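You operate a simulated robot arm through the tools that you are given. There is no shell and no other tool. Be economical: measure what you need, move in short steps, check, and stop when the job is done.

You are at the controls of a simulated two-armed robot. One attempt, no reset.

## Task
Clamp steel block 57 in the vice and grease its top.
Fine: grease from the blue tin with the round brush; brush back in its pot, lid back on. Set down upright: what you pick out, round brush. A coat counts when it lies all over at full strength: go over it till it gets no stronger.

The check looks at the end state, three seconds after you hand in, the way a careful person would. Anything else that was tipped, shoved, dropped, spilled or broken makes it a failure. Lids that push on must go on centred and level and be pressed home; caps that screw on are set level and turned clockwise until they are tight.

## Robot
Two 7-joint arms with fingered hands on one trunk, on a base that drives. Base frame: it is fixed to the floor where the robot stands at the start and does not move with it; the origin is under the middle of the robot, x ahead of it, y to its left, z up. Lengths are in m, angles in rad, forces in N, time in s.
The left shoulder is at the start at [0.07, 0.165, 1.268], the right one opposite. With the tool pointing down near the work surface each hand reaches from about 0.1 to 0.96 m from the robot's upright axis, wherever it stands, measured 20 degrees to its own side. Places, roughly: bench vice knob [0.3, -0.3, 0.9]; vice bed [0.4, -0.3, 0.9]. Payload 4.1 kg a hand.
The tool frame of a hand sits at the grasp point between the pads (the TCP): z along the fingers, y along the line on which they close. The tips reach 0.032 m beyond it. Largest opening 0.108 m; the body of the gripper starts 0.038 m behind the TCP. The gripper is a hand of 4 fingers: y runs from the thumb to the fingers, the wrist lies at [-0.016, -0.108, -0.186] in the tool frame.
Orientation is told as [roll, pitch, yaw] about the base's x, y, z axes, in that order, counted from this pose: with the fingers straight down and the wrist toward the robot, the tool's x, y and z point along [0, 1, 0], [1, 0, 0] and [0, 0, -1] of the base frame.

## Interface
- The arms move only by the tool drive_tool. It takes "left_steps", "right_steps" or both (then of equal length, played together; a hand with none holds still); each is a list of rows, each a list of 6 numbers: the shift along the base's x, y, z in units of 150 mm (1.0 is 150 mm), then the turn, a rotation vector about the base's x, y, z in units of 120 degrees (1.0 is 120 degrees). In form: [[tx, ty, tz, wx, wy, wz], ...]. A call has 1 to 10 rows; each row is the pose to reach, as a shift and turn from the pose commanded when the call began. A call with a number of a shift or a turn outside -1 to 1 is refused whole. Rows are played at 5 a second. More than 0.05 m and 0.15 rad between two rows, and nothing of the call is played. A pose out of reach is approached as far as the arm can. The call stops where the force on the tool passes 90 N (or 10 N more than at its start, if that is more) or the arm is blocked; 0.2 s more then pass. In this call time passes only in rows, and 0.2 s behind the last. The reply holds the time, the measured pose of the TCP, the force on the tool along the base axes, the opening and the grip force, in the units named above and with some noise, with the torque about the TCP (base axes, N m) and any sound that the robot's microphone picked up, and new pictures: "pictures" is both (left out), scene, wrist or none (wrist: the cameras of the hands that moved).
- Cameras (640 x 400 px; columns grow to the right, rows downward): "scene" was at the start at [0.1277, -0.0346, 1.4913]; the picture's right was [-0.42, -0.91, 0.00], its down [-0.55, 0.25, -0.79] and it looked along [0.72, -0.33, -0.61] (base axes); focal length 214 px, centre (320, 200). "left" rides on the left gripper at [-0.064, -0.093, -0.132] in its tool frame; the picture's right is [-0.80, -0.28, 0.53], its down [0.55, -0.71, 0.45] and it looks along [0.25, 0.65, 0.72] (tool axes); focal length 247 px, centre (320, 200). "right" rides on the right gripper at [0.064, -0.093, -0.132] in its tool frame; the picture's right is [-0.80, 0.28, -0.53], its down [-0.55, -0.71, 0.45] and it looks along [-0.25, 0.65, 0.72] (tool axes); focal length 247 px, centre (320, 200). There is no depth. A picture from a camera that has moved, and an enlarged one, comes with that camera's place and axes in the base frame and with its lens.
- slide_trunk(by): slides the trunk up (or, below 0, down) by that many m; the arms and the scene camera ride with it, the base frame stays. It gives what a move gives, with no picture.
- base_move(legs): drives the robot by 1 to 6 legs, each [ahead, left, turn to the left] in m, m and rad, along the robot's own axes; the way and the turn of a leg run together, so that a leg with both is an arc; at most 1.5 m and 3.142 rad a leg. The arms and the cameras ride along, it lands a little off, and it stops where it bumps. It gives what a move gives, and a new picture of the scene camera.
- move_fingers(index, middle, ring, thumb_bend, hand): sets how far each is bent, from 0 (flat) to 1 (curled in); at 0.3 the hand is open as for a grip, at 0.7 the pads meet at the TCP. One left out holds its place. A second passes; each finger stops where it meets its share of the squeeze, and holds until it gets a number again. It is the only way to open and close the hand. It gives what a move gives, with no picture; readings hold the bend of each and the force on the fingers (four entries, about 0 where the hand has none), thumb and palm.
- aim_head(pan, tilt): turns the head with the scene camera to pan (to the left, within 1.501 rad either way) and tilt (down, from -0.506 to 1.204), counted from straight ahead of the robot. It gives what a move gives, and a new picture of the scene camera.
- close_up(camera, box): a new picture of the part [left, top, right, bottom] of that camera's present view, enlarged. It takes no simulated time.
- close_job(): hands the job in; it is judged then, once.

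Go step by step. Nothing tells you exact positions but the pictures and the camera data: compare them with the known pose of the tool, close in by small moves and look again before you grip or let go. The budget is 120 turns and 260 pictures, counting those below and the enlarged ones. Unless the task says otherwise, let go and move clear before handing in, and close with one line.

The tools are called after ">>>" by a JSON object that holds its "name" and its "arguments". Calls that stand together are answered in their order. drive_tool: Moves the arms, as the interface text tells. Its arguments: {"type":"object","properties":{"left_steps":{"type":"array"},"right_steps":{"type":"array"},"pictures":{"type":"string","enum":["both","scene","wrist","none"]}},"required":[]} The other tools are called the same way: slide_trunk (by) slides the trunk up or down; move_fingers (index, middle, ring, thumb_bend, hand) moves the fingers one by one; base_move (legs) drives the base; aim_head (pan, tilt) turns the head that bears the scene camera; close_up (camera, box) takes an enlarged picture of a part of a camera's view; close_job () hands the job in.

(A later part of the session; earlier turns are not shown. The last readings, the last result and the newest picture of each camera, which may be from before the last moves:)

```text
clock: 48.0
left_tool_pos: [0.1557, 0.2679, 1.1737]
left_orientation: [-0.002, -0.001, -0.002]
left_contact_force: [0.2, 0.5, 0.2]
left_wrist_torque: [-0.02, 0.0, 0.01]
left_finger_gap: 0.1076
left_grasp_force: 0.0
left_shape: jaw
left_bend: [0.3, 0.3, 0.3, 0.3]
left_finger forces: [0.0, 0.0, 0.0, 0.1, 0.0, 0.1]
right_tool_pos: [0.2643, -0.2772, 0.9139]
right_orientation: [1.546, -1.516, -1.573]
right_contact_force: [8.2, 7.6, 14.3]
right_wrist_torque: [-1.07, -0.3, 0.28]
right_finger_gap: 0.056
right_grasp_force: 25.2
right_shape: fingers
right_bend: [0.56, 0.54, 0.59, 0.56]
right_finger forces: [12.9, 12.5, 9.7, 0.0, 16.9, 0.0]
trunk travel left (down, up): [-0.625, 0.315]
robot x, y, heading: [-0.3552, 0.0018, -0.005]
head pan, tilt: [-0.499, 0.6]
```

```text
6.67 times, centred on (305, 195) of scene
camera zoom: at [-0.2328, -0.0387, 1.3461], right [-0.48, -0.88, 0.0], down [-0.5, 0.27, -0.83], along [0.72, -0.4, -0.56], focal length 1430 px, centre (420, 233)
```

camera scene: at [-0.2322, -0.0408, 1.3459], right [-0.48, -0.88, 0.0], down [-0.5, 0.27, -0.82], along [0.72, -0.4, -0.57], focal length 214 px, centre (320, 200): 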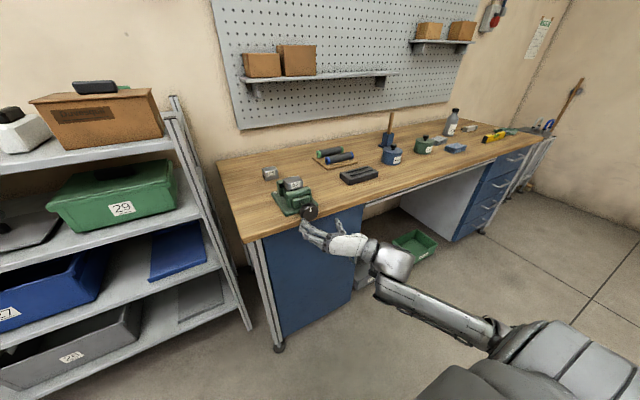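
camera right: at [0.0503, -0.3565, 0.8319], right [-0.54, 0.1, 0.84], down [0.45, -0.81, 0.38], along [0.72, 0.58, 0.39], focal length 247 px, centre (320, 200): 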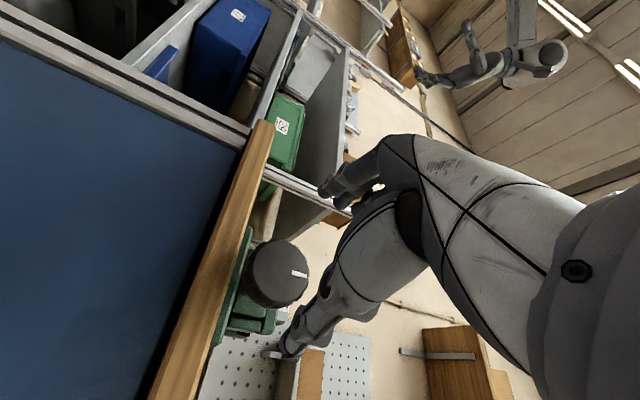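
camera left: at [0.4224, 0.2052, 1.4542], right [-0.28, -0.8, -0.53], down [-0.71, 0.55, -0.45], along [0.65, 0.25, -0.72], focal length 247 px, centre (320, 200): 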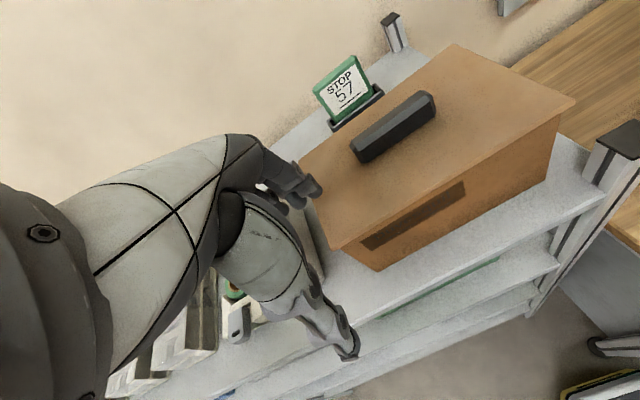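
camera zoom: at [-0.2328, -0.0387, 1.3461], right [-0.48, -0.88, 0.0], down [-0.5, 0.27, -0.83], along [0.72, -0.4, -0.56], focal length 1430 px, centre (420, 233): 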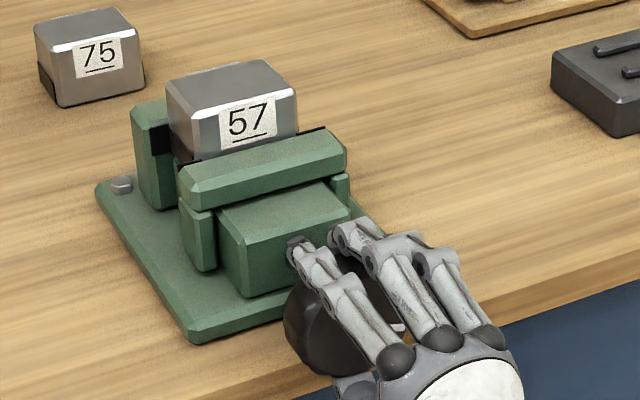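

It slips at about 1.1 N m and the block is firmly clamped. I'll release the knob and withdraw.

>>> {"name": "move_fingers", "arguments": {"hand": "right", "index": 0.3, "middle": 0.3, "ring": 0.3, "thumb_bend": 0.3}}

>>> {"name": "drive_tool", "arguments": {"right_steps": [[-0.2, 0, 0, 0, 0, 0], [-0.4, 0, 0, 0, 0, 0], [-0.65, 0, 0, 0, 0, 0], [-0.65, -0.02, 0, -0.07, 0, 0], [-0.65, -0.04, 0, -0.14, 0, 0], [-0.65, -0.06, 0, -0.21, 0, 0], [-0.65, -0.08, 0, -0.28, 0, 0], [-0.65, -0.1, 0, -0.35, 0, 0], [-0.65, -0.12, 0, -0.42, 0, 0], [-0.65, -0.14, 0, -0.49, 0, 0]], "pictures": "none"}}

>>> {"name": "drive_tool", "arguments": {"right_steps": [[0, 0, 0.1, -0.07, 0, 0], [0, 0, 0.3, -0.14, 0, 0], [0, 0, 0.5, -0.21, 0, 0], [0, 0, 0.7, -0.27, 0, 0], [0, 0, 0.95, -0.27, 0, 0]], "pictures": "none"}}

>>> {"name": "close_up", "arguments": {"camera": "scene", "box": [260, 155, 360, 255]}}

```text
clock: 49.0
left_tool_pos: [0.156, 0.2659, 1.1733]
left_orientation: [0.001, 0.001, -0.003]
left_contact_force: [-1.0, -0.3, 1.0]
left_wrist_torque: [-0.01, -0.03, 0.0]
left_finger_gap: 0.1077
left_grasp_force: 0.1
left_shape: jaw
left_bend: [0.3, 0.3, 0.3, 0.3]
left_finger forces: [0.0, 0.0, 0.0, 0.1, 0.0, 0.0]
right_tool_pos: [0.2638, -0.2792, 0.9125]
right_orientation: [1.525, -1.518, -1.552]
right_contact_force: [1.3, -0.7, 0.6]
right_wrist_torque: [-0.01, 0.0, 0.01]
right_finger_gap: 0.1082
right_grasp_force: 0.1
right_shape: fingers
right_bend: [0.3, 0.3, 0.3, 0.3]
right_finger forces: [0.0, 0.0, 0.0, 0.0, 0.0, 0.0]
trunk travel left (down, up): [-0.625, 0.315]
robot x, y, heading: [-0.3544, 0.0039, -0.0]
head pan, tilt: [-0.499, 0.6]
```

```text
clock: 51.2
left_tool_pos: [0.1565, 0.2661, 1.1738]
left_orientation: [0.001, 0.001, -0.006]
left_contact_force: [-0.3, -1.3, 0.9]
left_wrist_torque: [0.02, 0.01, -0.03]
left_finger_gap: 0.1076
left_grasp_force: 0.1
left_shape: jaw
left_bend: [0.3, 0.3, 0.3, 0.3]
left_finger forces: [0.0, 0.0, 0.0, 0.0, 0.1, 0.0]
right_tool_pos: [0.1675, -0.301, 0.9126]
right_orientation: [-1.598, -0.596, 1.571]
right_contact_force: [-0.2, 0.2, 0.6]
right_wrist_torque: [-0.03, -0.03, -0.02]
right_finger_gap: 0.1085
right_grasp_force: 0.2
right_shape: fingers
right_bend: [0.3, 0.3, 0.3, 0.3]
right_finger forces: [0.1, 0.0, 0.0, 0.0, 0.0, 0.1]
trunk travel left (down, up): [-0.625, 0.315]
robot x, y, heading: [-0.3592, 0.0002, -0.008]
head pan, tilt: [-0.499, 0.6]
```

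```text
clock: 52.4
left_tool_pos: [0.1561, 0.2654, 1.1742]
left_orientation: [0.0, 0.001, -0.003]
left_contact_force: [0.1, -0.3, -0.5]
left_wrist_torque: [0.02, -0.01, -0.02]
left_finger_gap: 0.1079
left_grasp_force: 0.1
left_shape: jaw
left_bend: [0.3, 0.3, 0.3, 0.3]
left_finger forces: [0.0, 0.0, 0.0, 0.0, 0.0, 0.0]
right_tool_pos: [0.1654, -0.2996, 1.0584]
right_orientation: [-1.598, -0.033, 1.568]
right_contact_force: [0.0, 0.3, 0.5]
right_wrist_torque: [0.01, -0.01, -0.03]
right_finger_gap: 0.108
right_grasp_force: 0.0
right_shape: fingers
right_bend: [0.3, 0.3, 0.3, 0.3]
right_finger forces: [0.1, 0.0, 0.0, 0.0, 0.0, 0.1]
trunk travel left (down, up): [-0.625, 0.315]
robot x, y, heading: [-0.3608, -0.0003, -0.002]
head pan, tilt: [-0.499, 0.6]
```

```text
4.00 times, centred on (310, 205) of scene
camera zoom: at [-0.2327, -0.0405, 1.3459], right [-0.48, -0.88, 0.0], down [-0.5, 0.27, -0.83], along [0.72, -0.4, -0.56], focal length 858 px, centre (360, 180)
```

zoom: 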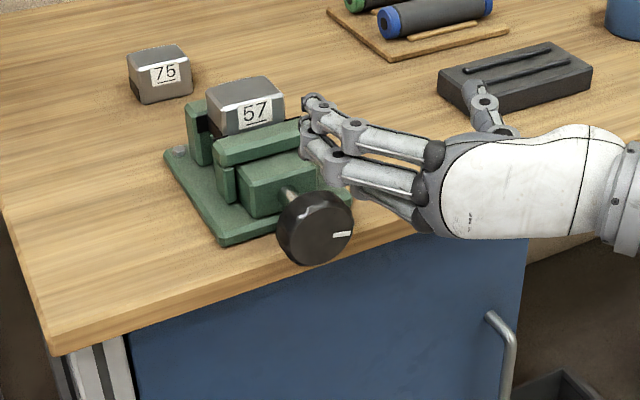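

Vice work is done. I'll raise the trunk, turn the hand back to pointing down, and drive right toward the tin and brush.

>>> {"name": "slide_trunk", "arguments": {"by": 0.15}}

>>> {"name": "drive_tool", "arguments": {"right_steps": [[0.02, 0, 0, 0, 0.07, 0], [0.04, 0, 0, 0, 0.14, 0], [0.06, 0, 0, 0, 0.21, 0], [0.08, 0, 0, 0, 0.28, 0], [0.1, 0, 0, 0, 0.35, 0], [0.12, 0, 0, 0, 0.42, 0], [0.14, 0, 0, 0, 0.49, 0], [0.16, 0, 0, 0, 0.56, 0], [0.18, 0, 0, 0, 0.63, 0], [0.2, 0, 0, 0, 0.7, 0]], "pictures": "none"}}

>>> {"name": "base_move", "arguments": {"legs": [[0, -0.55, 0], [0.2, 0, 0]]}}

```text
clock: 54.2
left_tool_pos: [0.1566, 0.2659, 1.3226]
left_orientation: [0.001, 0.0, -0.003]
left_contact_force: [0.3, -0.5, -0.3]
left_wrist_torque: [0.01, 0.01, -0.01]
left_finger_gap: 0.1078
left_grasp_force: 0.0
left_shape: jaw
left_bend: [0.3, 0.3, 0.3, 0.3]
left_finger forces: [0.0, 0.0, 0.0, 0.0, 0.0, 0.0]
right_tool_pos: [0.1665, -0.3011, 1.2085]
right_orientation: [-1.599, -0.033, 1.571]
right_contact_force: [-0.6, -0.6, -0.7]
right_wrist_torque: [-0.01, -0.02, -0.03]
right_finger_gap: 0.1081
right_grasp_force: 0.1
right_shape: fingers
right_bend: [0.3, 0.3, 0.3, 0.3]
right_finger forces: [0.0, 0.0, 0.1, 0.0, 0.0, 0.1]
trunk travel left (down, up): [-0.775, 0.165]
robot x, y, heading: [-0.3587, 0.0007, -0.005]
head pan, tilt: [-0.499, 0.6]
```

```text
clock: 56.4
left_tool_pos: [0.1575, 0.2665, 1.322]
left_orientation: [0.0, 0.001, -0.005]
left_contact_force: [-0.2, 0.8, -0.3]
left_wrist_torque: [0.01, 0.0, -0.01]
left_finger_gap: 0.1077
left_grasp_force: 0.0
left_shape: jaw
left_bend: [0.3, 0.3, 0.3, 0.3]
left_finger forces: [0.0, 0.1, 0.0, 0.0, 0.0, 0.0]
right_tool_pos: [0.1971, -0.3005, 1.2065]
right_orientation: [-0.132, -0.003, 1.537]
right_contact_force: [0.1, -0.6, 0.8]
right_wrist_torque: [0.0, 0.02, -0.03]
right_finger_gap: 0.1086
right_grasp_force: 0.0
right_shape: fingers
right_bend: [0.3, 0.3, 0.3, 0.3]
right_finger forces: [0.0, 0.1, 0.1, 0.1, 0.1, 0.0]
right hand out of reach, approached as far as the arm can: row 5
trunk travel left (down, up): [-0.775, 0.165]
robot x, y, heading: [-0.3598, 0.0011, -0.002]
head pan, tilt: [-0.499, 0.6]
```

```text
clock: 60.8
left_tool_pos: [0.359, -0.2688, 1.3225]
left_orientation: [-0.001, -0.001, 0.015]
left_contact_force: [-1.2, -0.5, 0.9]
left_wrist_torque: [0.04, -0.04, -0.01]
left_finger_gap: 0.1079
left_grasp_force: 0.2
left_shape: jaw
left_bend: [0.3, 0.3, 0.3, 0.3]
left_finger forces: [0.1, 0.1, 0.1, 0.0, 0.0, 0.1]
right_tool_pos: [0.4074, -0.8351, 1.2073]
right_orientation: [-0.135, -0.003, 1.554]
right_contact_force: [-0.7, 0.3, 0.9]
right_wrist_torque: [-0.01, -0.01, -0.01]
right_finger_gap: 0.1086
right_grasp_force: 0.0
right_shape: fingers
right_bend: [0.3, 0.3, 0.3, 0.3]
right_finger forces: [0.1, 0.0, 0.0, 0.0, 0.0, 0.1]
trunk travel left (down, up): [-0.775, 0.165]
robot x, y, heading: [-0.1493, -0.5418, 0.019]
head pan, tilt: [-0.499, 0.6]
camera scene: at [-0.0244, -0.5828, 1.4962], right [-0.47, -0.88, 0.0], down [-0.5, 0.26, -0.83], along [0.73, -0.38, -0.56], focal length 214 px, centre (320, 200)
```

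scene: 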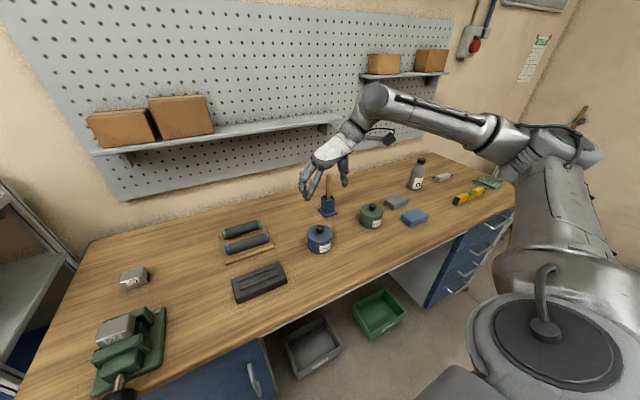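

Now I have a good view of the tins. I'll enlarge the tin and pot.

>>> {"name": "close_up", "arguments": {"camera": "scene", "box": [290, 160, 390, 260]}}

>>> {"name": "close_up", "arguments": {"camera": "right", "box": [0, 0, 640, 400]}}

>>> {"name": "close_up", "arguments": {"camera": "left", "box": [0, 0, 640, 400]}}

```text
4.00 times, centred on (340, 210) of scene
camera zoom: at [-0.0244, -0.5828, 1.4962], right [-0.47, -0.88, 0.0], down [-0.5, 0.26, -0.83], along [0.73, -0.38, -0.56], focal length 858 px, centre (240, 160)
```

zoom: 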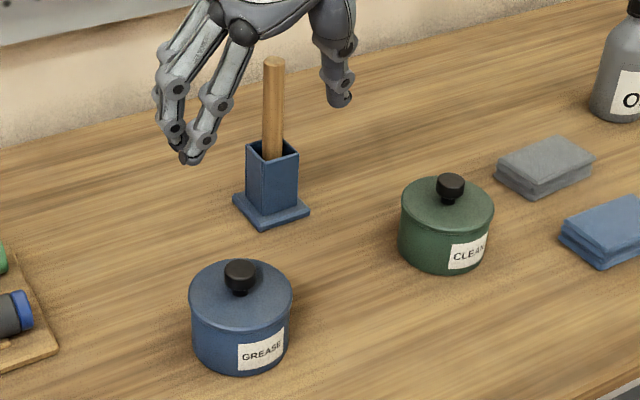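

```text
1.00 times, centred on (320, 200) of right
camera zoom: at [0.3258, -0.9272, 1.3309], right [0.72, 0.27, 0.64], down [0.59, -0.71, -0.37], along [0.35, 0.65, -0.68], focal length 247 px, centre (320, 200)
```

zoom: 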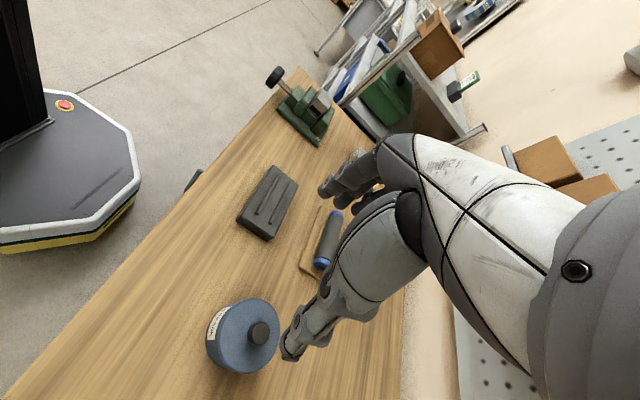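

```text
1.00 times, centred on (320, 200) of left
camera zoom: at [0.2678, -0.3344, 1.455], right [-0.27, -0.8, -0.53], down [-0.71, 0.54, -0.45], along [0.65, 0.26, -0.72], focal length 247 px, centre (320, 200)
```

zoom: 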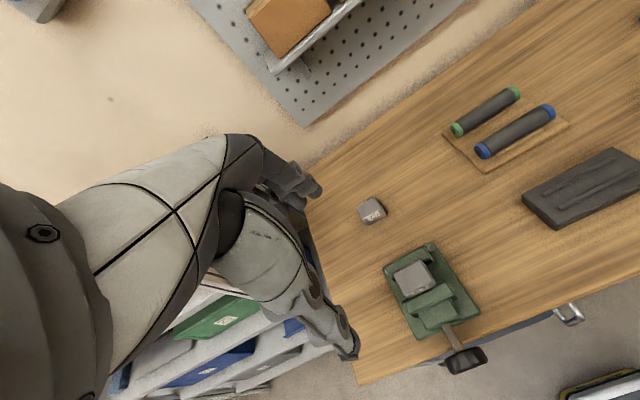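

The blue GREASE tin is at about (0.498, -0.855) with its knob at z≈0.967, and the brush pot is at about (0.665, -0.983) with the handle top at z≈1.08. I'll move closer, take the left hand clear and bring the right hand over the tin.

>>> {"name": "base_move", "arguments": {"legs": [[0.1, 0, -0.019]]}}

>>> {"name": "drive_tool", "arguments": {"right_steps": [[0, 0, 0, 0, 0.03, 0], [0, 0, 0, 0, 0.0645, 0]], "left_steps": [[-0.3, 0.1, 0, 0, 0, 0], [-0.6, 0.2, 0, 0, 0, 0]], "pictures": "none"}}

>>> {"name": "drive_tool", "arguments": {"left_steps": [[-0.2, 0.2, 0, 0, 0, 0], [-0.4, 0.4, 0, 0, 0, 0], [-0.4, 0.7, 0, 0, 0, 0], [-0.4, 1.0, 0, 0, 0, 0]], "pictures": "scene"}}

>>> {"name": "close_up", "arguments": {"camera": "right", "box": [0, 0, 640, 400]}}

```text
clock: 61.9
left_tool_pos: [0.4637, -0.279, 1.3236]
left_orientation: [0.0, -0.002, -0.007]
left_contact_force: [0.1, -0.7, -0.9]
left_wrist_torque: [0.0, 0.01, -0.04]
left_finger_gap: 0.1076
left_grasp_force: 0.1
left_shape: jaw
left_bend: [0.3, 0.3, 0.3, 0.3]
left_finger forces: [0.0, 0.0, 0.1, 0.0, 0.1, 0.0]
right_tool_pos: [0.5012, -0.846, 1.2081]
right_orientation: [-0.133, -0.004, 1.532]
right_contact_force: [-0.2, 0.5, 0.0]
right_wrist_torque: [0.01, -0.06, 0.01]
right_finger_gap: 0.1087
right_grasp_force: 0.1
right_shape: fingers
right_bend: [0.3, 0.3, 0.3, 0.3]
right_finger forces: [0.1, 0.0, 0.0, 0.0, 0.0, 0.0]
trunk travel left (down, up): [-0.775, 0.165]
robot x, y, heading: [-0.0525, -0.545, -0.005]
head pan, tilt: [-0.499, 0.6]
camera scene: at [0.0732, -0.5851, 1.4962], right [-0.49, -0.87, 0.0], down [-0.49, 0.27, -0.83], along [0.72, -0.4, -0.56], focal length 214 px, centre (320, 200)
```

scene: 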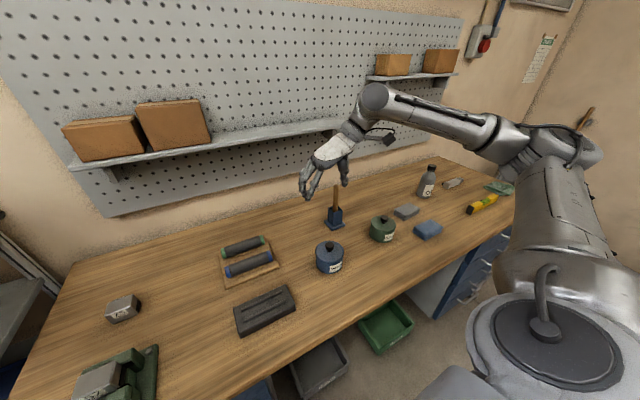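

```text
clock: 62.5
left_tool_pos: [0.3748, -0.2515, 1.3262]
left_orientation: [-0.002, 0.0, -0.008]
left_contact_force: [-0.5, 1.1, -0.2]
left_wrist_torque: [0.0, 0.01, -0.03]
left_finger_gap: 0.1078
left_grasp_force: 0.0
left_shape: jaw
left_bend: [0.3, 0.3, 0.3, 0.3]
left_finger forces: [0.0, 0.0, 0.0, 0.1, 0.1, 0.1]
right_tool_pos: [0.4999, -0.8462, 1.2098]
right_orientation: [0.001, 0.004, 1.532]
right_contact_force: [-0.4, 0.1, 0.5]
right_wrist_torque: [0.0, 0.01, -0.04]
right_finger_gap: 0.1085
right_grasp_force: 0.1
right_shape: fingers
right_bend: [0.3, 0.3, 0.3, 0.3]
right_finger forces: [0.0, 0.0, 0.0, 0.1, 0.0, 0.0]
trunk travel left (down, up): [-0.775, 0.165]
robot x, y, heading: [-0.0542, -0.5435, -0.008]
head pan, tilt: [-0.499, 0.6]
```

```text
clock: 63.5
left_tool_pos: [0.3148, -0.0981, 1.3248]
left_orientation: [-0.002, -0.002, -0.009]
left_contact_force: [-0.1, 0.7, -0.3]
left_wrist_torque: [-0.02, -0.03, 0.0]
left_finger_gap: 0.1078
left_grasp_force: 0.0
left_shape: jaw
left_bend: [0.3, 0.3, 0.3, 0.3]
left_finger forces: [0.0, 0.0, 0.0, 0.0, 0.1, 0.1]
right_tool_pos: [0.5005, -0.8449, 1.2087]
right_orientation: [0.0, 0.004, 1.531]
right_contact_force: [-1.3, 0.2, 0.8]
right_wrist_torque: [0.0, -0.03, 0.02]
right_finger_gap: 0.1086
right_grasp_force: 0.0
right_shape: fingers
right_bend: [0.3, 0.3, 0.3, 0.3]
right_finger forces: [0.0, 0.1, 0.0, 0.0, 0.0, 0.1]
trunk travel left (down, up): [-0.775, 0.165]
robot x, y, heading: [-0.0503, -0.5423, -0.005]
head pan, tilt: [-0.499, 0.6]
camera scene: at [0.0725, -0.5826, 1.4963], right [-0.48, -0.87, 0.0], down [-0.49, 0.27, -0.83], along [0.72, -0.4, -0.56], focal length 214 px, centre (320, 200)
```

scene: 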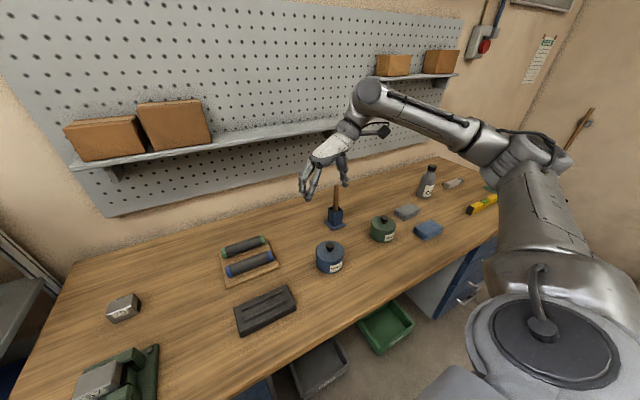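

```text
1.00 times, centred on (320, 200) of right
camera zoom: at [0.4324, -0.9351, 1.3426], right [0.81, 0.25, 0.53], down [0.52, -0.73, -0.44], along [0.27, 0.64, -0.72], focal length 247 px, centre (320, 200)
```

zoom: 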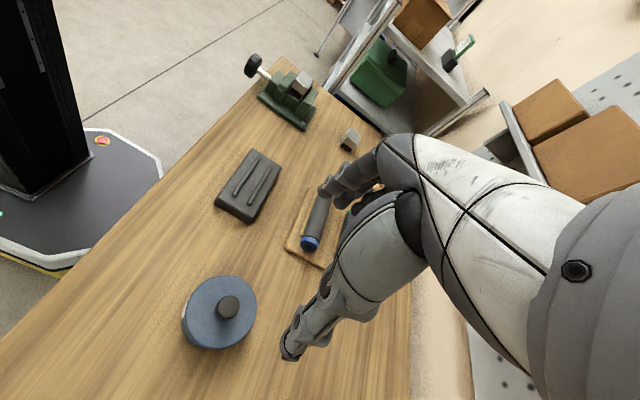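

The knob is confirmed at (0.498, -0.857). I'll descend above it.

>>> {"name": "drive_tool", "arguments": {"right_steps": [[0, -0.04, -0.25, 0, 0, 0.019], [-0.015, -0.08, -0.5, 0, 0, 0.019], [-0.015, -0.08, -0.75, 0, 0, 0.019], [-0.015, -0.08, -1.0, 0, 0, 0.019]], "pictures": "none"}}

>>> {"name": "close_up", "arguments": {"camera": "scene", "box": [280, 190, 380, 290]}}

>>> {"name": "close_up", "arguments": {"camera": "right", "box": [160, 130, 400, 380]}}

```text
clock: 64.5
left_tool_pos: [0.3172, -0.1014, 1.3241]
left_orientation: [0.0, 0.003, -0.006]
left_contact_force: [-0.2, -0.1, 0.5]
left_wrist_torque: [0.01, -0.02, 0.03]
left_finger_gap: 0.1076
left_grasp_force: 0.1
left_shape: jaw
left_bend: [0.3, 0.3, 0.3, 0.3]
left_finger forces: [0.1, 0.1, 0.1, 0.0, 0.1, 0.1]
right_tool_pos: [0.5001, -0.8591, 1.0535]
right_orientation: [0.002, 0.001, 1.574]
right_contact_force: [0.3, 0.0, 0.3]
right_wrist_torque: [0.01, 0.02, 0.01]
right_finger_gap: 0.1088
right_grasp_force: 0.0
right_shape: fingers
right_bend: [0.3, 0.3, 0.3, 0.3]
right_finger forces: [0.0, 0.0, 0.0, 0.0, 0.1, 0.1]
trunk travel left (down, up): [-0.775, 0.165]
robot x, y, heading: [-0.0539, -0.544, -0.008]
head pan, tilt: [-0.499, 0.6]
```

```text
4.00 times, centred on (330, 240) of scene
camera zoom: at [0.0763, -0.5859, 1.4959], right [-0.49, -0.87, 0.0], down [-0.5, 0.27, -0.82], along [0.72, -0.4, -0.57], focal length 858 px, centre (280, 40)
```

zoom: 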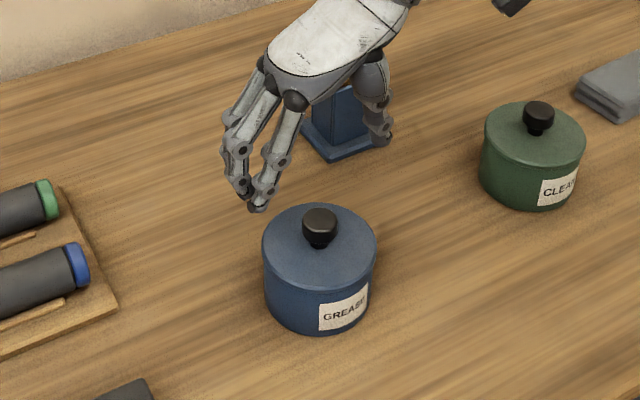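

```text
1.60 times, centred on (280, 255) of right
camera zoom: at [0.4354, -0.9522, 1.1877], right [0.8, 0.29, 0.53], down [0.55, -0.71, -0.45], along [0.25, 0.65, -0.72], focal length 395 px, centre (384, 112)
```

zoom: 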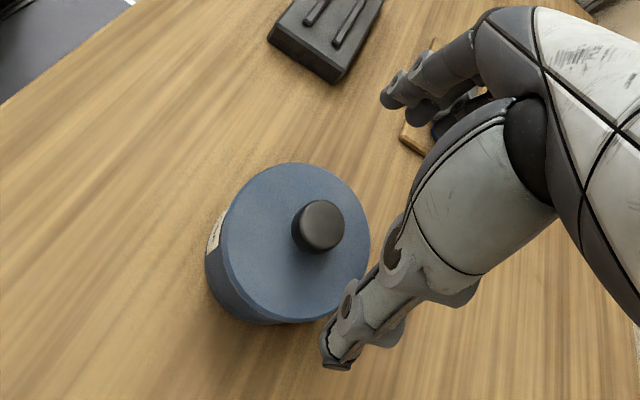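

The hand is centred over the knob. I'll go down to TCP z≈0.985 and close on it.

>>> {"name": "drive_tool", "arguments": {"right_steps": [[0, 0.01, -0.2, 0, 0, 0], [0, 0.01, -0.35, 0, 0, 0], [0, 0.01, -0.45, 0, 0, 0]], "pictures": "none"}}

>>> {"name": "move_fingers", "arguments": {"hand": "right", "index": 0.7, "middle": 0.7, "ring": 0.7, "thumb_bend": 0.7}}

>>> {"name": "close_up", "arguments": {"camera": "scene", "box": [280, 190, 380, 290]}}

>>> {"name": "close_up", "arguments": {"camera": "right", "box": [160, 130, 400, 380]}}

```text
clock: 65.3
left_tool_pos: [0.3156, -0.1008, 1.3239]
left_orientation: [0.001, 0.0, -0.007]
left_contact_force: [-0.3, -0.5, 0.0]
left_wrist_torque: [0.0, 0.0, -0.02]
left_finger_gap: 0.1076
left_grasp_force: 0.1
left_shape: jaw
left_bend: [0.3, 0.3, 0.3, 0.3]
left_finger forces: [0.0, 0.0, 0.0, 0.0, 0.0, 0.0]
right_tool_pos: [0.499, -0.8578, 0.9886]
right_orientation: [0.003, 0.003, 1.572]
right_contact_force: [0.7, -0.2, 0.2]
right_wrist_torque: [0.0, 0.01, 0.02]
right_finger_gap: 0.1083
right_grasp_force: 0.1
right_shape: fingers
right_bend: [0.3, 0.3, 0.3, 0.3]
right_finger forces: [0.1, 0.1, 0.1, 0.1, 0.0, 0.1]
trunk travel left (down, up): [-0.775, 0.165]
robot x, y, heading: [-0.052, -0.5401, -0.006]
head pan, tilt: [-0.499, 0.6]
```

```text
clock: 66.3
left_tool_pos: [0.3155, -0.1011, 1.3251]
left_orientation: [0.0, 0.001, -0.006]
left_contact_force: [0.7, 0.6, -0.3]
left_wrist_torque: [-0.02, 0.01, 0.01]
left_finger_gap: 0.1077
left_grasp_force: 0.0
left_shape: jaw
left_bend: [0.3, 0.3, 0.3, 0.3]
left_finger forces: [0.1, 0.1, 0.0, 0.0, 0.0, 0.0]
right_tool_pos: [0.4994, -0.857, 0.9865]
right_orientation: [0.003, 0.002, 1.572]
right_contact_force: [-0.3, 0.5, 0.8]
right_wrist_torque: [0.0, 0.01, -0.05]
right_finger_gap: 0.0256
right_grasp_force: 9.3
right_shape: fingers
right_bend: [0.64, 0.65, 0.7, 0.61]
right_finger forces: [4.5, 4.5, 0.0, 0.0, 8.9, 0.0]
trunk travel left (down, up): [-0.775, 0.165]
robot x, y, heading: [-0.0516, -0.5427, -0.009]
head pan, tilt: [-0.499, 0.6]
heard: snap
```

```text
4.00 times, centred on (330, 240) of scene
camera zoom: at [0.0747, -0.5854, 1.496], right [-0.49, -0.87, 0.0], down [-0.49, 0.27, -0.82], along [0.72, -0.4, -0.57], focal length 858 px, centre (280, 40)
```

zoom: 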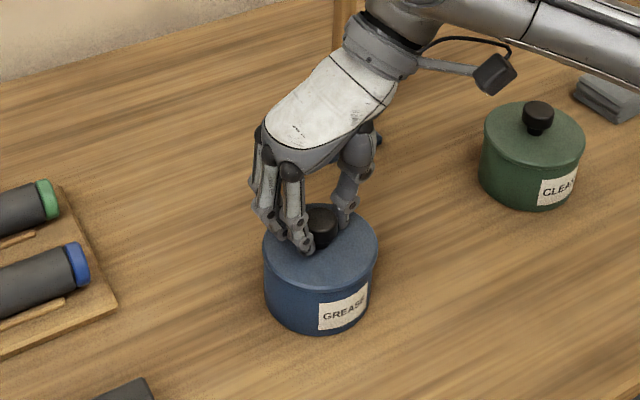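

```text
1.60 times, centred on (280, 255) of right
camera zoom: at [0.4358, -0.9497, 1.1207], right [0.8, 0.29, 0.53], down [0.55, -0.71, -0.45], along [0.25, 0.65, -0.72], focal length 395 px, centre (384, 112)
```

zoom: 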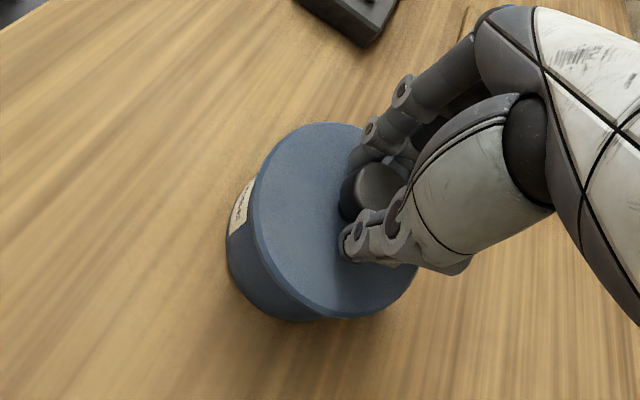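

A snap was heard: the lid has come loose under the grip. I'll lift gently and check that the tin stays.

>>> {"name": "drive_tool", "arguments": {"right_steps": [[0, 0, 0.05, 0, 0, 0], [0, 0, 0.1, 0, 0, 0], [0, 0, 0.15, 0, 0, 0]], "pictures": "none"}}

>>> {"name": "close_up", "arguments": {"camera": "scene", "box": [280, 190, 380, 290]}}

```text
clock: 67.1
left_tool_pos: [0.3156, -0.1007, 1.3232]
left_orientation: [-0.001, -0.001, -0.006]
left_contact_force: [1.1, -0.9, -0.2]
left_wrist_torque: [-0.01, 0.0, -0.03]
left_finger_gap: 0.1078
left_grasp_force: 0.1
left_shape: jaw
left_bend: [0.3, 0.3, 0.3, 0.3]
left_finger forces: [0.0, 0.1, 0.0, 0.0, 0.0, 0.0]
right_tool_pos: [0.4997, -0.8567, 1.0119]
right_orientation: [0.003, 0.002, 1.573]
right_contact_force: [0.0, 0.7, -0.8]
right_wrist_torque: [0.03, -0.02, 0.03]
right_finger_gap: 0.0256
right_grasp_force: 9.2
right_shape: fingers
right_bend: [0.64, 0.65, 0.7, 0.61]
right_finger forces: [4.5, 4.6, 0.0, 0.0, 9.0, 0.0]
trunk travel left (down, up): [-0.775, 0.165]
robot x, y, heading: [-0.0504, -0.5443, -0.006]
head pan, tilt: [-0.499, 0.6]
```

```text
4.00 times, centred on (330, 240) of scene
camera zoom: at [0.0746, -0.5851, 1.496], right [-0.49, -0.87, 0.0], down [-0.49, 0.27, -0.83], along [0.72, -0.4, -0.56], focal length 858 px, centre (280, 40)
```

zoom: 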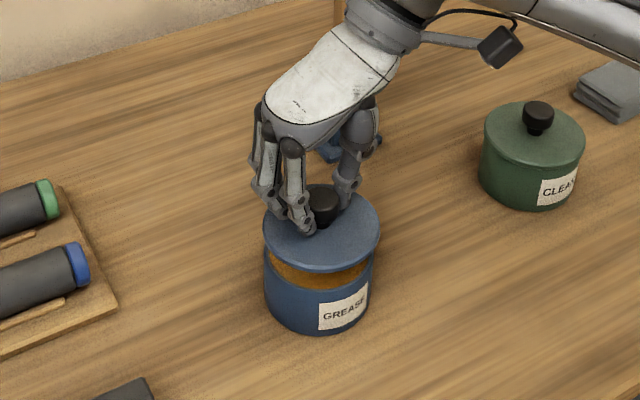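

The lid is off and grease is visible. I'll carry the lid to a clear spot at about (0.40, -0.97) and set it down.

>>> {"name": "drive_tool", "arguments": {"right_steps": [[0, 0, 0.3, 0, 0, 0], [-0.15, -0.15, 0.35, 0, 0, 0], [-0.35, -0.4, 0.35, 0, 0, 0], [-0.55, -0.6, 0.35, 0, 0, 0], [-0.67, -0.76, 0.3, 0, 0, 0], [-0.67, -0.76, 0, 0, 0, 0], [-0.67, -0.76, -0.3, 0, 0, 0], [-0.67, -0.76, -0.4, 0, 0, 0], [-0.67, -0.76, -0.47, 0, 0, 0]], "pictures": "none"}}

>>> {"name": "close_up", "arguments": {"camera": "scene", "box": [280, 190, 430, 320]}}

>>> {"name": "close_up", "arguments": {"camera": "right", "box": [160, 130, 400, 380]}}

```text
clock: 69.1
left_tool_pos: [0.3163, -0.1017, 1.3243]
left_orientation: [-0.002, 0.0, -0.007]
left_contact_force: [0.3, 1.1, -0.6]
left_wrist_torque: [0.0, 0.04, 0.0]
left_finger_gap: 0.1078
left_grasp_force: 0.1
left_shape: jaw
left_bend: [0.3, 0.3, 0.3, 0.3]
left_finger forces: [0.1, 0.0, 0.0, 0.0, 0.0, 0.0]
right_tool_pos: [0.3981, -0.9708, 0.9417]
right_orientation: [0.002, 0.003, 1.573]
right_contact_force: [0.7, 0.8, -0.2]
right_wrist_torque: [0.01, 0.0, 0.01]
right_finger_gap: 0.0255
right_grasp_force: 8.2
right_shape: fingers
right_bend: [0.64, 0.65, 0.7, 0.61]
right_finger forces: [4.4, 4.4, 0.0, 0.1, 8.8, 0.0]
trunk travel left (down, up): [-0.775, 0.165]
robot x, y, heading: [-0.0527, -0.5445, -0.007]
head pan, tilt: [-0.499, 0.6]
```

```text
3.08 times, centred on (355, 255) of scene
camera zoom: at [0.0752, -0.5856, 1.4959], right [-0.49, -0.87, 0.0], down [-0.49, 0.27, -0.82], along [0.72, -0.4, -0.57], focal length 660 px, centre (212, 31)
```

zoom: 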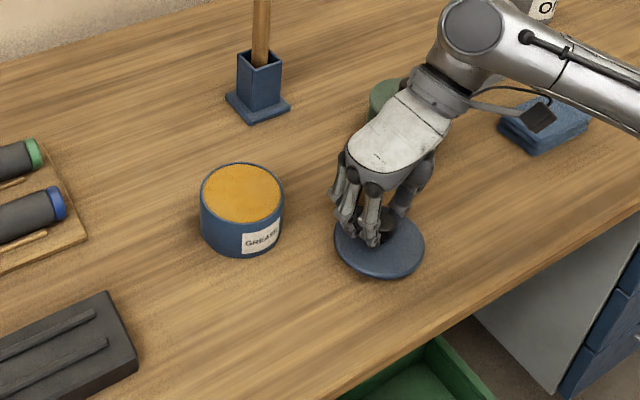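

```text
1.60 times, centred on (280, 255) of right
camera zoom: at [0.3349, -1.0635, 1.0758], right [0.8, 0.29, 0.53], down [0.55, -0.71, -0.45], along [0.25, 0.65, -0.72], focal length 395 px, centre (384, 112)
```

zoom: 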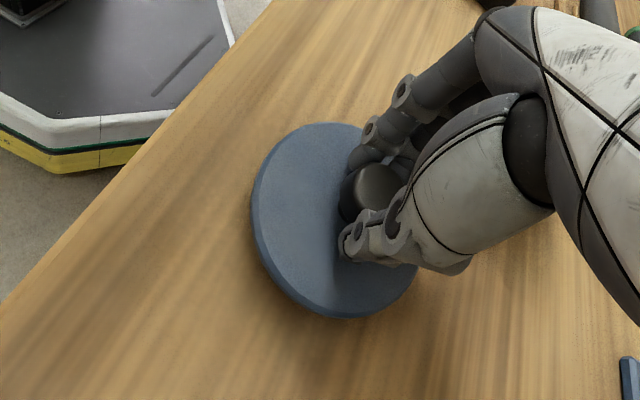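

The lid hovers just above the bench and looks level. I'll lower it in small steps till it touches.

>>> {"name": "drive_tool", "arguments": {"right_steps": [[0, 0, -0.013, 0, 0, 0], [0, 0, -0.026, 0, 0, 0], [0, 0, -0.04, 0, 0, 0]], "pictures": "none"}}

>>> {"name": "drive_tool", "arguments": {"right_steps": [[0, 0, -0.013, 0, 0, 0], [0, 0, -0.026, 0, 0, 0]], "pictures": "none"}}

```text
clock: 69.9
left_tool_pos: [0.3157, -0.1005, 1.3247]
left_orientation: [0.001, 0.001, -0.007]
left_contact_force: [0.0, -0.3, 0.7]
left_wrist_torque: [-0.01, -0.01, 0.0]
left_finger_gap: 0.1077
left_grasp_force: 0.0
left_shape: jaw
left_bend: [0.3, 0.3, 0.3, 0.3]
left_finger forces: [0.0, 0.0, 0.0, 0.1, 0.0, 0.0]
right_tool_pos: [0.3988, -0.9701, 0.9348]
right_orientation: [0.002, 0.003, 1.573]
right_contact_force: [0.7, -0.6, -0.5]
right_wrist_torque: [0.03, -0.02, 0.0]
right_finger_gap: 0.0253
right_grasp_force: 9.0
right_shape: fingers
right_bend: [0.64, 0.65, 0.7, 0.61]
right_finger forces: [4.6, 4.4, 0.1, 0.1, 8.6, 0.1]
trunk travel left (down, up): [-0.775, 0.165]
robot x, y, heading: [-0.0495, -0.5417, -0.004]
head pan, tilt: [-0.499, 0.6]
```

```text
clock: 70.5
left_tool_pos: [0.3153, -0.1014, 1.3238]
left_orientation: [0.001, -0.001, -0.008]
left_contact_force: [0.0, 0.5, 0.3]
left_wrist_torque: [0.01, -0.03, 0.02]
left_finger_gap: 0.1077
left_grasp_force: 0.0
left_shape: jaw
left_bend: [0.3, 0.3, 0.3, 0.3]
left_finger forces: [0.1, 0.0, 0.1, 0.0, 0.0, 0.0]
right_tool_pos: [0.3984, -0.9718, 0.9329]
right_orientation: [0.002, 0.002, 1.572]
right_contact_force: [0.8, 0.6, -0.7]
right_wrist_torque: [0.01, 0.01, 0.02]
right_finger_gap: 0.0255
right_grasp_force: 9.3
right_shape: fingers
right_bend: [0.64, 0.65, 0.7, 0.61]
right_finger forces: [4.7, 4.5, 0.1, 0.0, 8.6, 0.0]
trunk travel left (down, up): [-0.775, 0.165]
robot x, y, heading: [-0.052, -0.5472, -0.006]
head pan, tilt: [-0.499, 0.6]
```

>>> {"name": "drive_tool", "arguments": {"right_steps": [[0, 0, -0.013, 0, 0, 0], [0, 0, -0.026, 0, 0, 0]], "pictures": "none"}}

>>> {"name": "drive_tool", "arguments": {"right_steps": [[0, 0, -0.013, 0, 0, 0], [0, 0, -0.02, 0, 0, 0]], "pictures": "none"}}

>>> {"name": "close_up", "arguments": {"camera": "scene", "box": [340, 220, 400, 270]}}

```text
clock: 71.1
left_tool_pos: [0.3154, -0.1008, 1.3241]
left_orientation: [0.0, 0.0, -0.007]
left_contact_force: [0.9, 0.3, 0.3]
left_wrist_torque: [0.02, 0.0, 0.02]
left_finger_gap: 0.1078
left_grasp_force: 0.1
left_shape: jaw
left_bend: [0.3, 0.3, 0.3, 0.3]
left_finger forces: [0.0, 0.0, 0.1, 0.0, 0.1, 0.0]
right_tool_pos: [0.3999, -0.9713, 0.9296]
right_orientation: [0.003, 0.004, 1.574]
right_contact_force: [-0.2, -0.7, 1.5]
right_wrist_torque: [-0.01, 0.0, 0.01]
right_finger_gap: 0.0254
right_grasp_force: 9.4
right_shape: fingers
right_bend: [0.64, 0.66, 0.7, 0.61]
right_finger forces: [4.4, 4.7, 0.0, 0.1, 9.3, 0.0]
trunk travel left (down, up): [-0.775, 0.165]
robot x, y, heading: [-0.0483, -0.5419, -0.006]
head pan, tilt: [-0.499, 0.6]
```

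```text
clock: 71.7
left_tool_pos: [0.315, -0.1005, 1.3245]
left_orientation: [-0.001, -0.002, -0.007]
left_contact_force: [-0.3, -0.4, -0.9]
left_wrist_torque: [-0.04, -0.02, 0.02]
left_finger_gap: 0.1076
left_grasp_force: 0.1
left_shape: jaw
left_bend: [0.3, 0.3, 0.3, 0.3]
left_finger forces: [0.0, 0.1, 0.0, 0.0, 0.1, 0.0]
right_tool_pos: [0.3974, -0.9708, 0.9265]
right_orientation: [0.001, 0.002, 1.572]
right_contact_force: [0.6, -0.3, 14.4]
right_wrist_torque: [-0.12, -0.02, 0.01]
right_finger_gap: 0.0252
right_grasp_force: 10.3
right_shape: fingers
right_bend: [0.65, 0.66, 0.7, 0.61]
right_finger forces: [4.8, 5.3, 0.1, 0.1, 10.7, 0.0]
trunk travel left (down, up): [-0.775, 0.165]
robot x, y, heading: [-0.0506, -0.5416, -0.005]
head pan, tilt: [-0.499, 0.6]
```

```text
8.00 times, centred on (370, 245) of scene
camera zoom: at [0.0733, -0.5841, 1.4963], right [-0.49, -0.87, 0.0], down [-0.49, 0.27, -0.83], along [0.72, -0.4, -0.56], focal length 1716 px, centre (-80, -160)
```

zoom: 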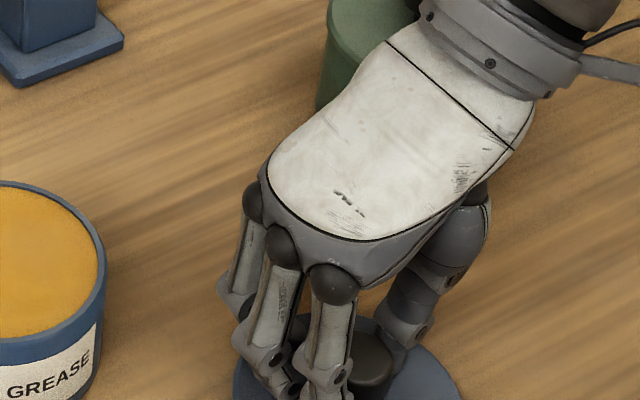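

The lid rests on the bench. I'll release it, rise, and move toward the brush handle.

>>> {"name": "drive_tool", "arguments": {"right_steps": [[0, 0, 0.01, 0, 0, 0]], "pictures": "none"}}

>>> {"name": "move_fingers", "arguments": {"hand": "right", "index": 0.3, "middle": 0.3, "ring": 0.3, "thumb_bend": 0.3}}

>>> {"name": "drive_tool", "arguments": {"right_steps": [[0, 0, 0.3, 0, 0, 0], [0, 0, 0.6, 0, 0, 0], [0, 0, 0.9, 0, 0, 0], [0.2, 0, 1.0, 0, 0, 0], [0.5, 0, 1.0, 0, 0, 0], [0.8, 0, 1.0, 0, 0, 0]], "pictures": "none"}}

>>> {"name": "drive_tool", "arguments": {"right_steps": [[0, 0, 0.3, 0, 0, 0], [0, 0, 0.65, 0, 0, 0]], "pictures": "both"}}

>>> {"name": "close_up", "arguments": {"camera": "scene", "box": [280, 120, 400, 260]}}

```text
clock: 72.1
left_tool_pos: [0.3158, -0.1001, 1.3252]
left_orientation: [-0.001, -0.002, -0.007]
left_contact_force: [0.1, 0.0, 0.2]
left_wrist_torque: [0.03, -0.03, 0.01]
left_finger_gap: 0.1077
left_grasp_force: 0.0
left_shape: jaw
left_bend: [0.3, 0.3, 0.3, 0.3]
left_finger forces: [0.1, 0.0, 0.0, 0.0, 0.1, 0.1]
right_tool_pos: [0.3979, -0.969, 0.9265]
right_orientation: [-0.001, 0.004, 1.572]
right_contact_force: [0.9, -0.4, 12.1]
right_wrist_torque: [-0.06, -0.01, -0.02]
right_finger_gap: 0.0252
right_grasp_force: 10.6
right_shape: fingers
right_bend: [0.65, 0.66, 0.7, 0.61]
right_finger forces: [5.0, 5.3, 0.0, 0.1, 10.5, 0.1]
trunk travel left (down, up): [-0.775, 0.165]
robot x, y, heading: [-0.0493, -0.5414, -0.001]
head pan, tilt: [-0.499, 0.6]
```

```text
clock: 73.1
left_tool_pos: [0.3153, -0.1008, 1.3242]
left_orientation: [0.0, 0.0, -0.009]
left_contact_force: [-0.4, 0.4, 0.5]
left_wrist_torque: [-0.04, 0.0, 0.0]
left_finger_gap: 0.1078
left_grasp_force: 0.0
left_shape: jaw
left_bend: [0.3, 0.3, 0.3, 0.3]
left_finger forces: [0.0, 0.0, 0.0, 0.1, 0.0, 0.1]
right_tool_pos: [0.3985, -0.9712, 0.9255]
right_orientation: [0.001, 0.003, 1.573]
right_contact_force: [0.4, 0.3, -0.3]
right_wrist_torque: [0.0, -0.04, 0.01]
right_finger_gap: 0.1084
right_grasp_force: 0.0
right_shape: fingers
right_bend: [0.3, 0.3, 0.3, 0.3]
right_finger forces: [0.1, 0.1, 0.0, 0.0, 0.1, 0.1]
trunk travel left (down, up): [-0.775, 0.165]
robot x, y, heading: [-0.0516, -0.5429, -0.009]
head pan, tilt: [-0.499, 0.6]
```

```text
clock: 74.5
left_tool_pos: [0.3188, -0.1002, 1.324]
left_orientation: [0.001, 0.002, -0.011]
left_contact_force: [0.7, -1.5, 0.0]
left_wrist_torque: [0.02, 0.01, 0.0]
left_finger_gap: 0.1075
left_grasp_force: 0.1
left_shape: jaw
left_bend: [0.3, 0.3, 0.3, 0.3]
left_finger forces: [0.1, 0.1, 0.0, 0.0, 0.0, 0.1]
right_tool_pos: [0.5227, -0.9694, 1.0756]
right_orientation: [0.003, 0.004, 1.573]
right_contact_force: [0.0, 0.2, -0.9]
right_wrist_torque: [-0.01, 0.02, -0.01]
right_finger_gap: 0.1083
right_grasp_force: 0.0
right_shape: fingers
right_bend: [0.3, 0.3, 0.3, 0.3]
right_finger forces: [0.0, 0.0, 0.0, 0.0, 0.1, 0.0]
trunk travel left (down, up): [-0.775, 0.165]
robot x, y, heading: [-0.0538, -0.5458, -0.013]
head pan, tilt: [-0.499, 0.6]
```

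```text
refused: row 2 steps farther than a row can; nothing moved
```

```text
2.86 times, centred on (340, 190) of scene
camera zoom: at [0.0768, -0.5844, 1.4958], right [-0.49, -0.87, 0.0], down [-0.5, 0.27, -0.82], along [0.72, -0.4, -0.57], focal length 613 px, centre (263, 229)
```

zoom: 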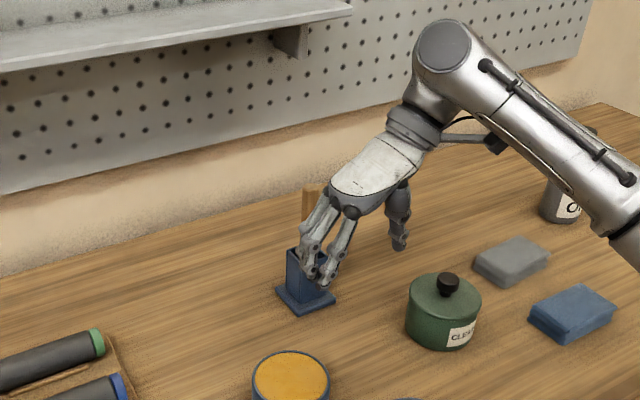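

I'll rise further and then view the handle from above.

>>> {"name": "drive_tool", "arguments": {"right_steps": [[0, 0, 0.3, 0, 0, 0], [0, 0, 0.6, 0, 0, 0], [0.2, -0.02, 0.7, 0, 0, 0], [0.4, -0.05, 0.7, 0, 0, 0]], "pictures": "both"}}

>>> {"name": "close_up", "arguments": {"camera": "scene", "box": [280, 120, 400, 260]}}

>>> {"name": "close_up", "arguments": {"camera": "right", "box": [160, 150, 400, 400]}}

```text
clock: 75.5
left_tool_pos: [0.3182, -0.1015, 1.3238]
left_orientation: [0.001, 0.002, -0.008]
left_contact_force: [-0.4, 0.7, 0.1]
left_wrist_torque: [0.0, 0.01, 0.01]
left_finger_gap: 0.1076
left_grasp_force: 0.0
left_shape: jaw
left_bend: [0.3, 0.3, 0.3, 0.3]
left_finger forces: [0.0, 0.0, 0.0, 0.1, 0.0, 0.1]
right_tool_pos: [0.5803, -0.9779, 1.1794]
right_orientation: [0.005, 0.002, 1.572]
right_contact_force: [0.0, -0.3, -0.5]
right_wrist_torque: [-0.04, 0.04, -0.02]
right_finger_gap: 0.1083
right_grasp_force: 0.0
right_shape: fingers
right_bend: [0.3, 0.3, 0.3, 0.3]
right_finger forces: [0.0, 0.0, 0.0, 0.0, 0.0, 0.0]
trunk travel left (down, up): [-0.775, 0.165]
robot x, y, heading: [-0.0515, -0.5464, -0.005]
head pan, tilt: [-0.499, 0.6]
camera scene: at [0.0768, -0.5847, 1.4958], right [-0.49, -0.87, 0.0], down [-0.5, 0.27, -0.82], along [0.72, -0.4, -0.57], focal length 214 px, centre (320, 200)
camera right: at [0.5175, -1.0708, 1.3129], right [0.8, 0.29, 0.53], down [0.55, -0.71, -0.45], along [0.24, 0.65, -0.72], focal length 247 px, centre (320, 200)
```

scene: 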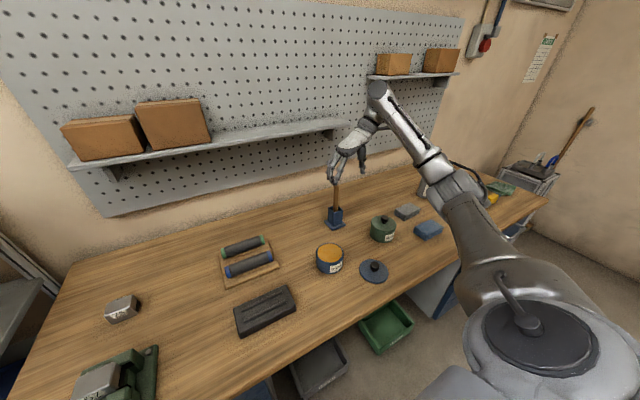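
right: 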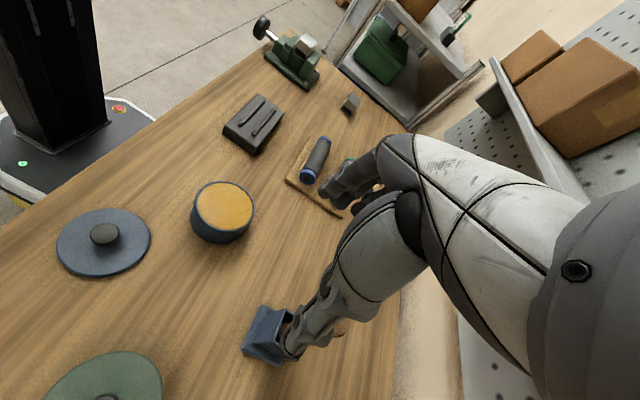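

```text
2.86 times, centred on (340, 190) of scene
camera zoom: at [0.0768, -0.5847, 1.4958], right [-0.49, -0.87, 0.0], down [-0.5, 0.27, -0.82], along [0.72, -0.4, -0.57], focal length 613 px, centre (263, 229)
```

zoom: 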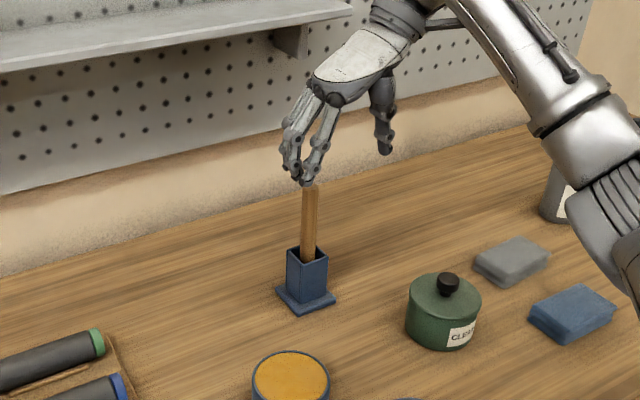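

```text
1.60 times, centred on (280, 275) of right
camera zoom: at [0.5175, -1.0708, 1.3129], right [0.8, 0.29, 0.53], down [0.55, -0.71, -0.45], along [0.24, 0.65, -0.72], focal length 395 px, centre (384, 80)
```

zoom: 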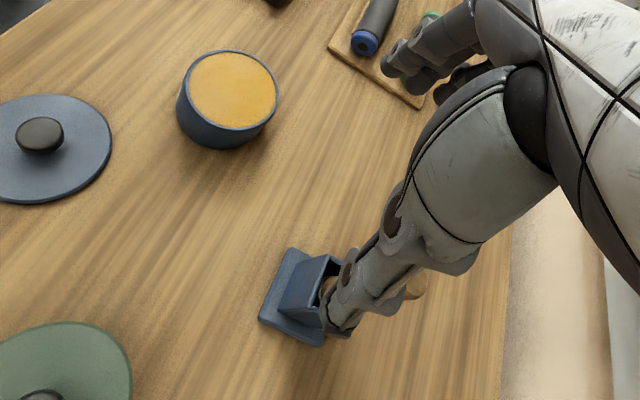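

I need a cleaner view of the handle, so I'll hover directly above it.

>>> {"name": "drive_tool", "arguments": {"right_steps": [[0.1, -0.01, 0.15, 0, 0, 0], [0.3, -0.03, 0.3, 0, 0, 0], [0.55, -0.05, 0.35, 0, 0, 0]], "pictures": "wrist"}}

>>> {"name": "close_up", "arguments": {"camera": "right", "box": [160, 200, 360, 400]}}

>>> {"name": "close_up", "arguments": {"camera": "scene", "box": [300, 130, 380, 230]}}

```text
clock: 76.3
left_tool_pos: [0.3183, -0.0987, 1.3226]
left_orientation: [-0.003, 0.001, -0.009]
left_contact_force: [0.2, 0.6, -0.5]
left_wrist_torque: [-0.04, 0.01, -0.03]
left_finger_gap: 0.1073
left_grasp_force: 0.1
left_shape: jaw
left_bend: [0.3, 0.3, 0.3, 0.3]
left_finger forces: [0.0, 0.0, 0.0, 0.1, 0.1, 0.1]
right_tool_pos: [0.6612, -0.9804, 1.2322]
right_orientation: [0.002, 0.004, 1.571]
right_contact_force: [-0.7, -0.9, 0.8]
right_wrist_torque: [0.03, 0.04, 0.01]
right_finger_gap: 0.1083
right_grasp_force: 0.0
right_shape: fingers
right_bend: [0.3, 0.3, 0.3, 0.3]
right_finger forces: [0.0, 0.0, 0.1, 0.1, 0.0, 0.0]
trunk travel left (down, up): [-0.775, 0.165]
robot x, y, heading: [-0.0505, -0.5425, -0.008]
head pan, tilt: [-0.499, 0.6]
camera right: at [0.5977, -1.0726, 1.366], right [0.8, 0.29, 0.53], down [0.55, -0.71, -0.44], along [0.25, 0.65, -0.72], focal length 247 px, centre (320, 200)
```

right: 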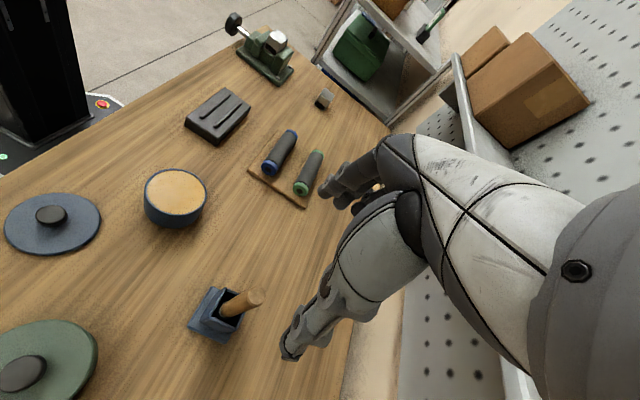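

```text
2.00 times, centred on (260, 300) of right
camera zoom: at [0.5977, -1.0726, 1.366], right [0.8, 0.29, 0.53], down [0.55, -0.71, -0.44], along [0.25, 0.65, -0.72], focal length 494 px, centre (440, 0)
```

zoom: 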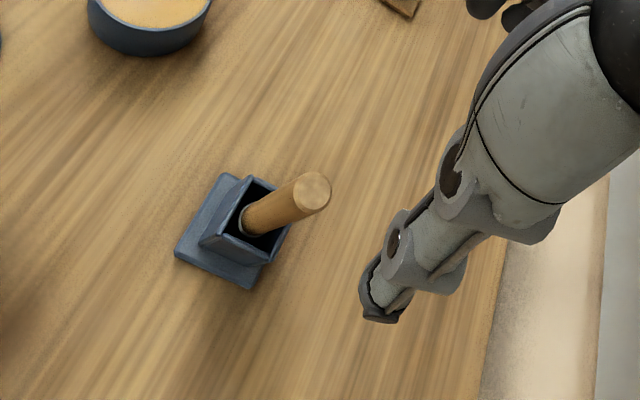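

```text
4.00 times, centred on (340, 180) of scene
camera zoom: at [0.0762, -0.5823, 1.4958], right [-0.49, -0.87, 0.0], down [-0.49, 0.27, -0.83], along [0.72, -0.4, -0.56], focal length 858 px, centre (240, 280)
```

zoom: 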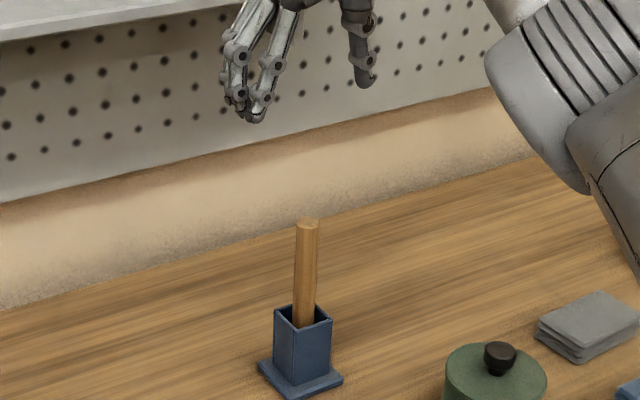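

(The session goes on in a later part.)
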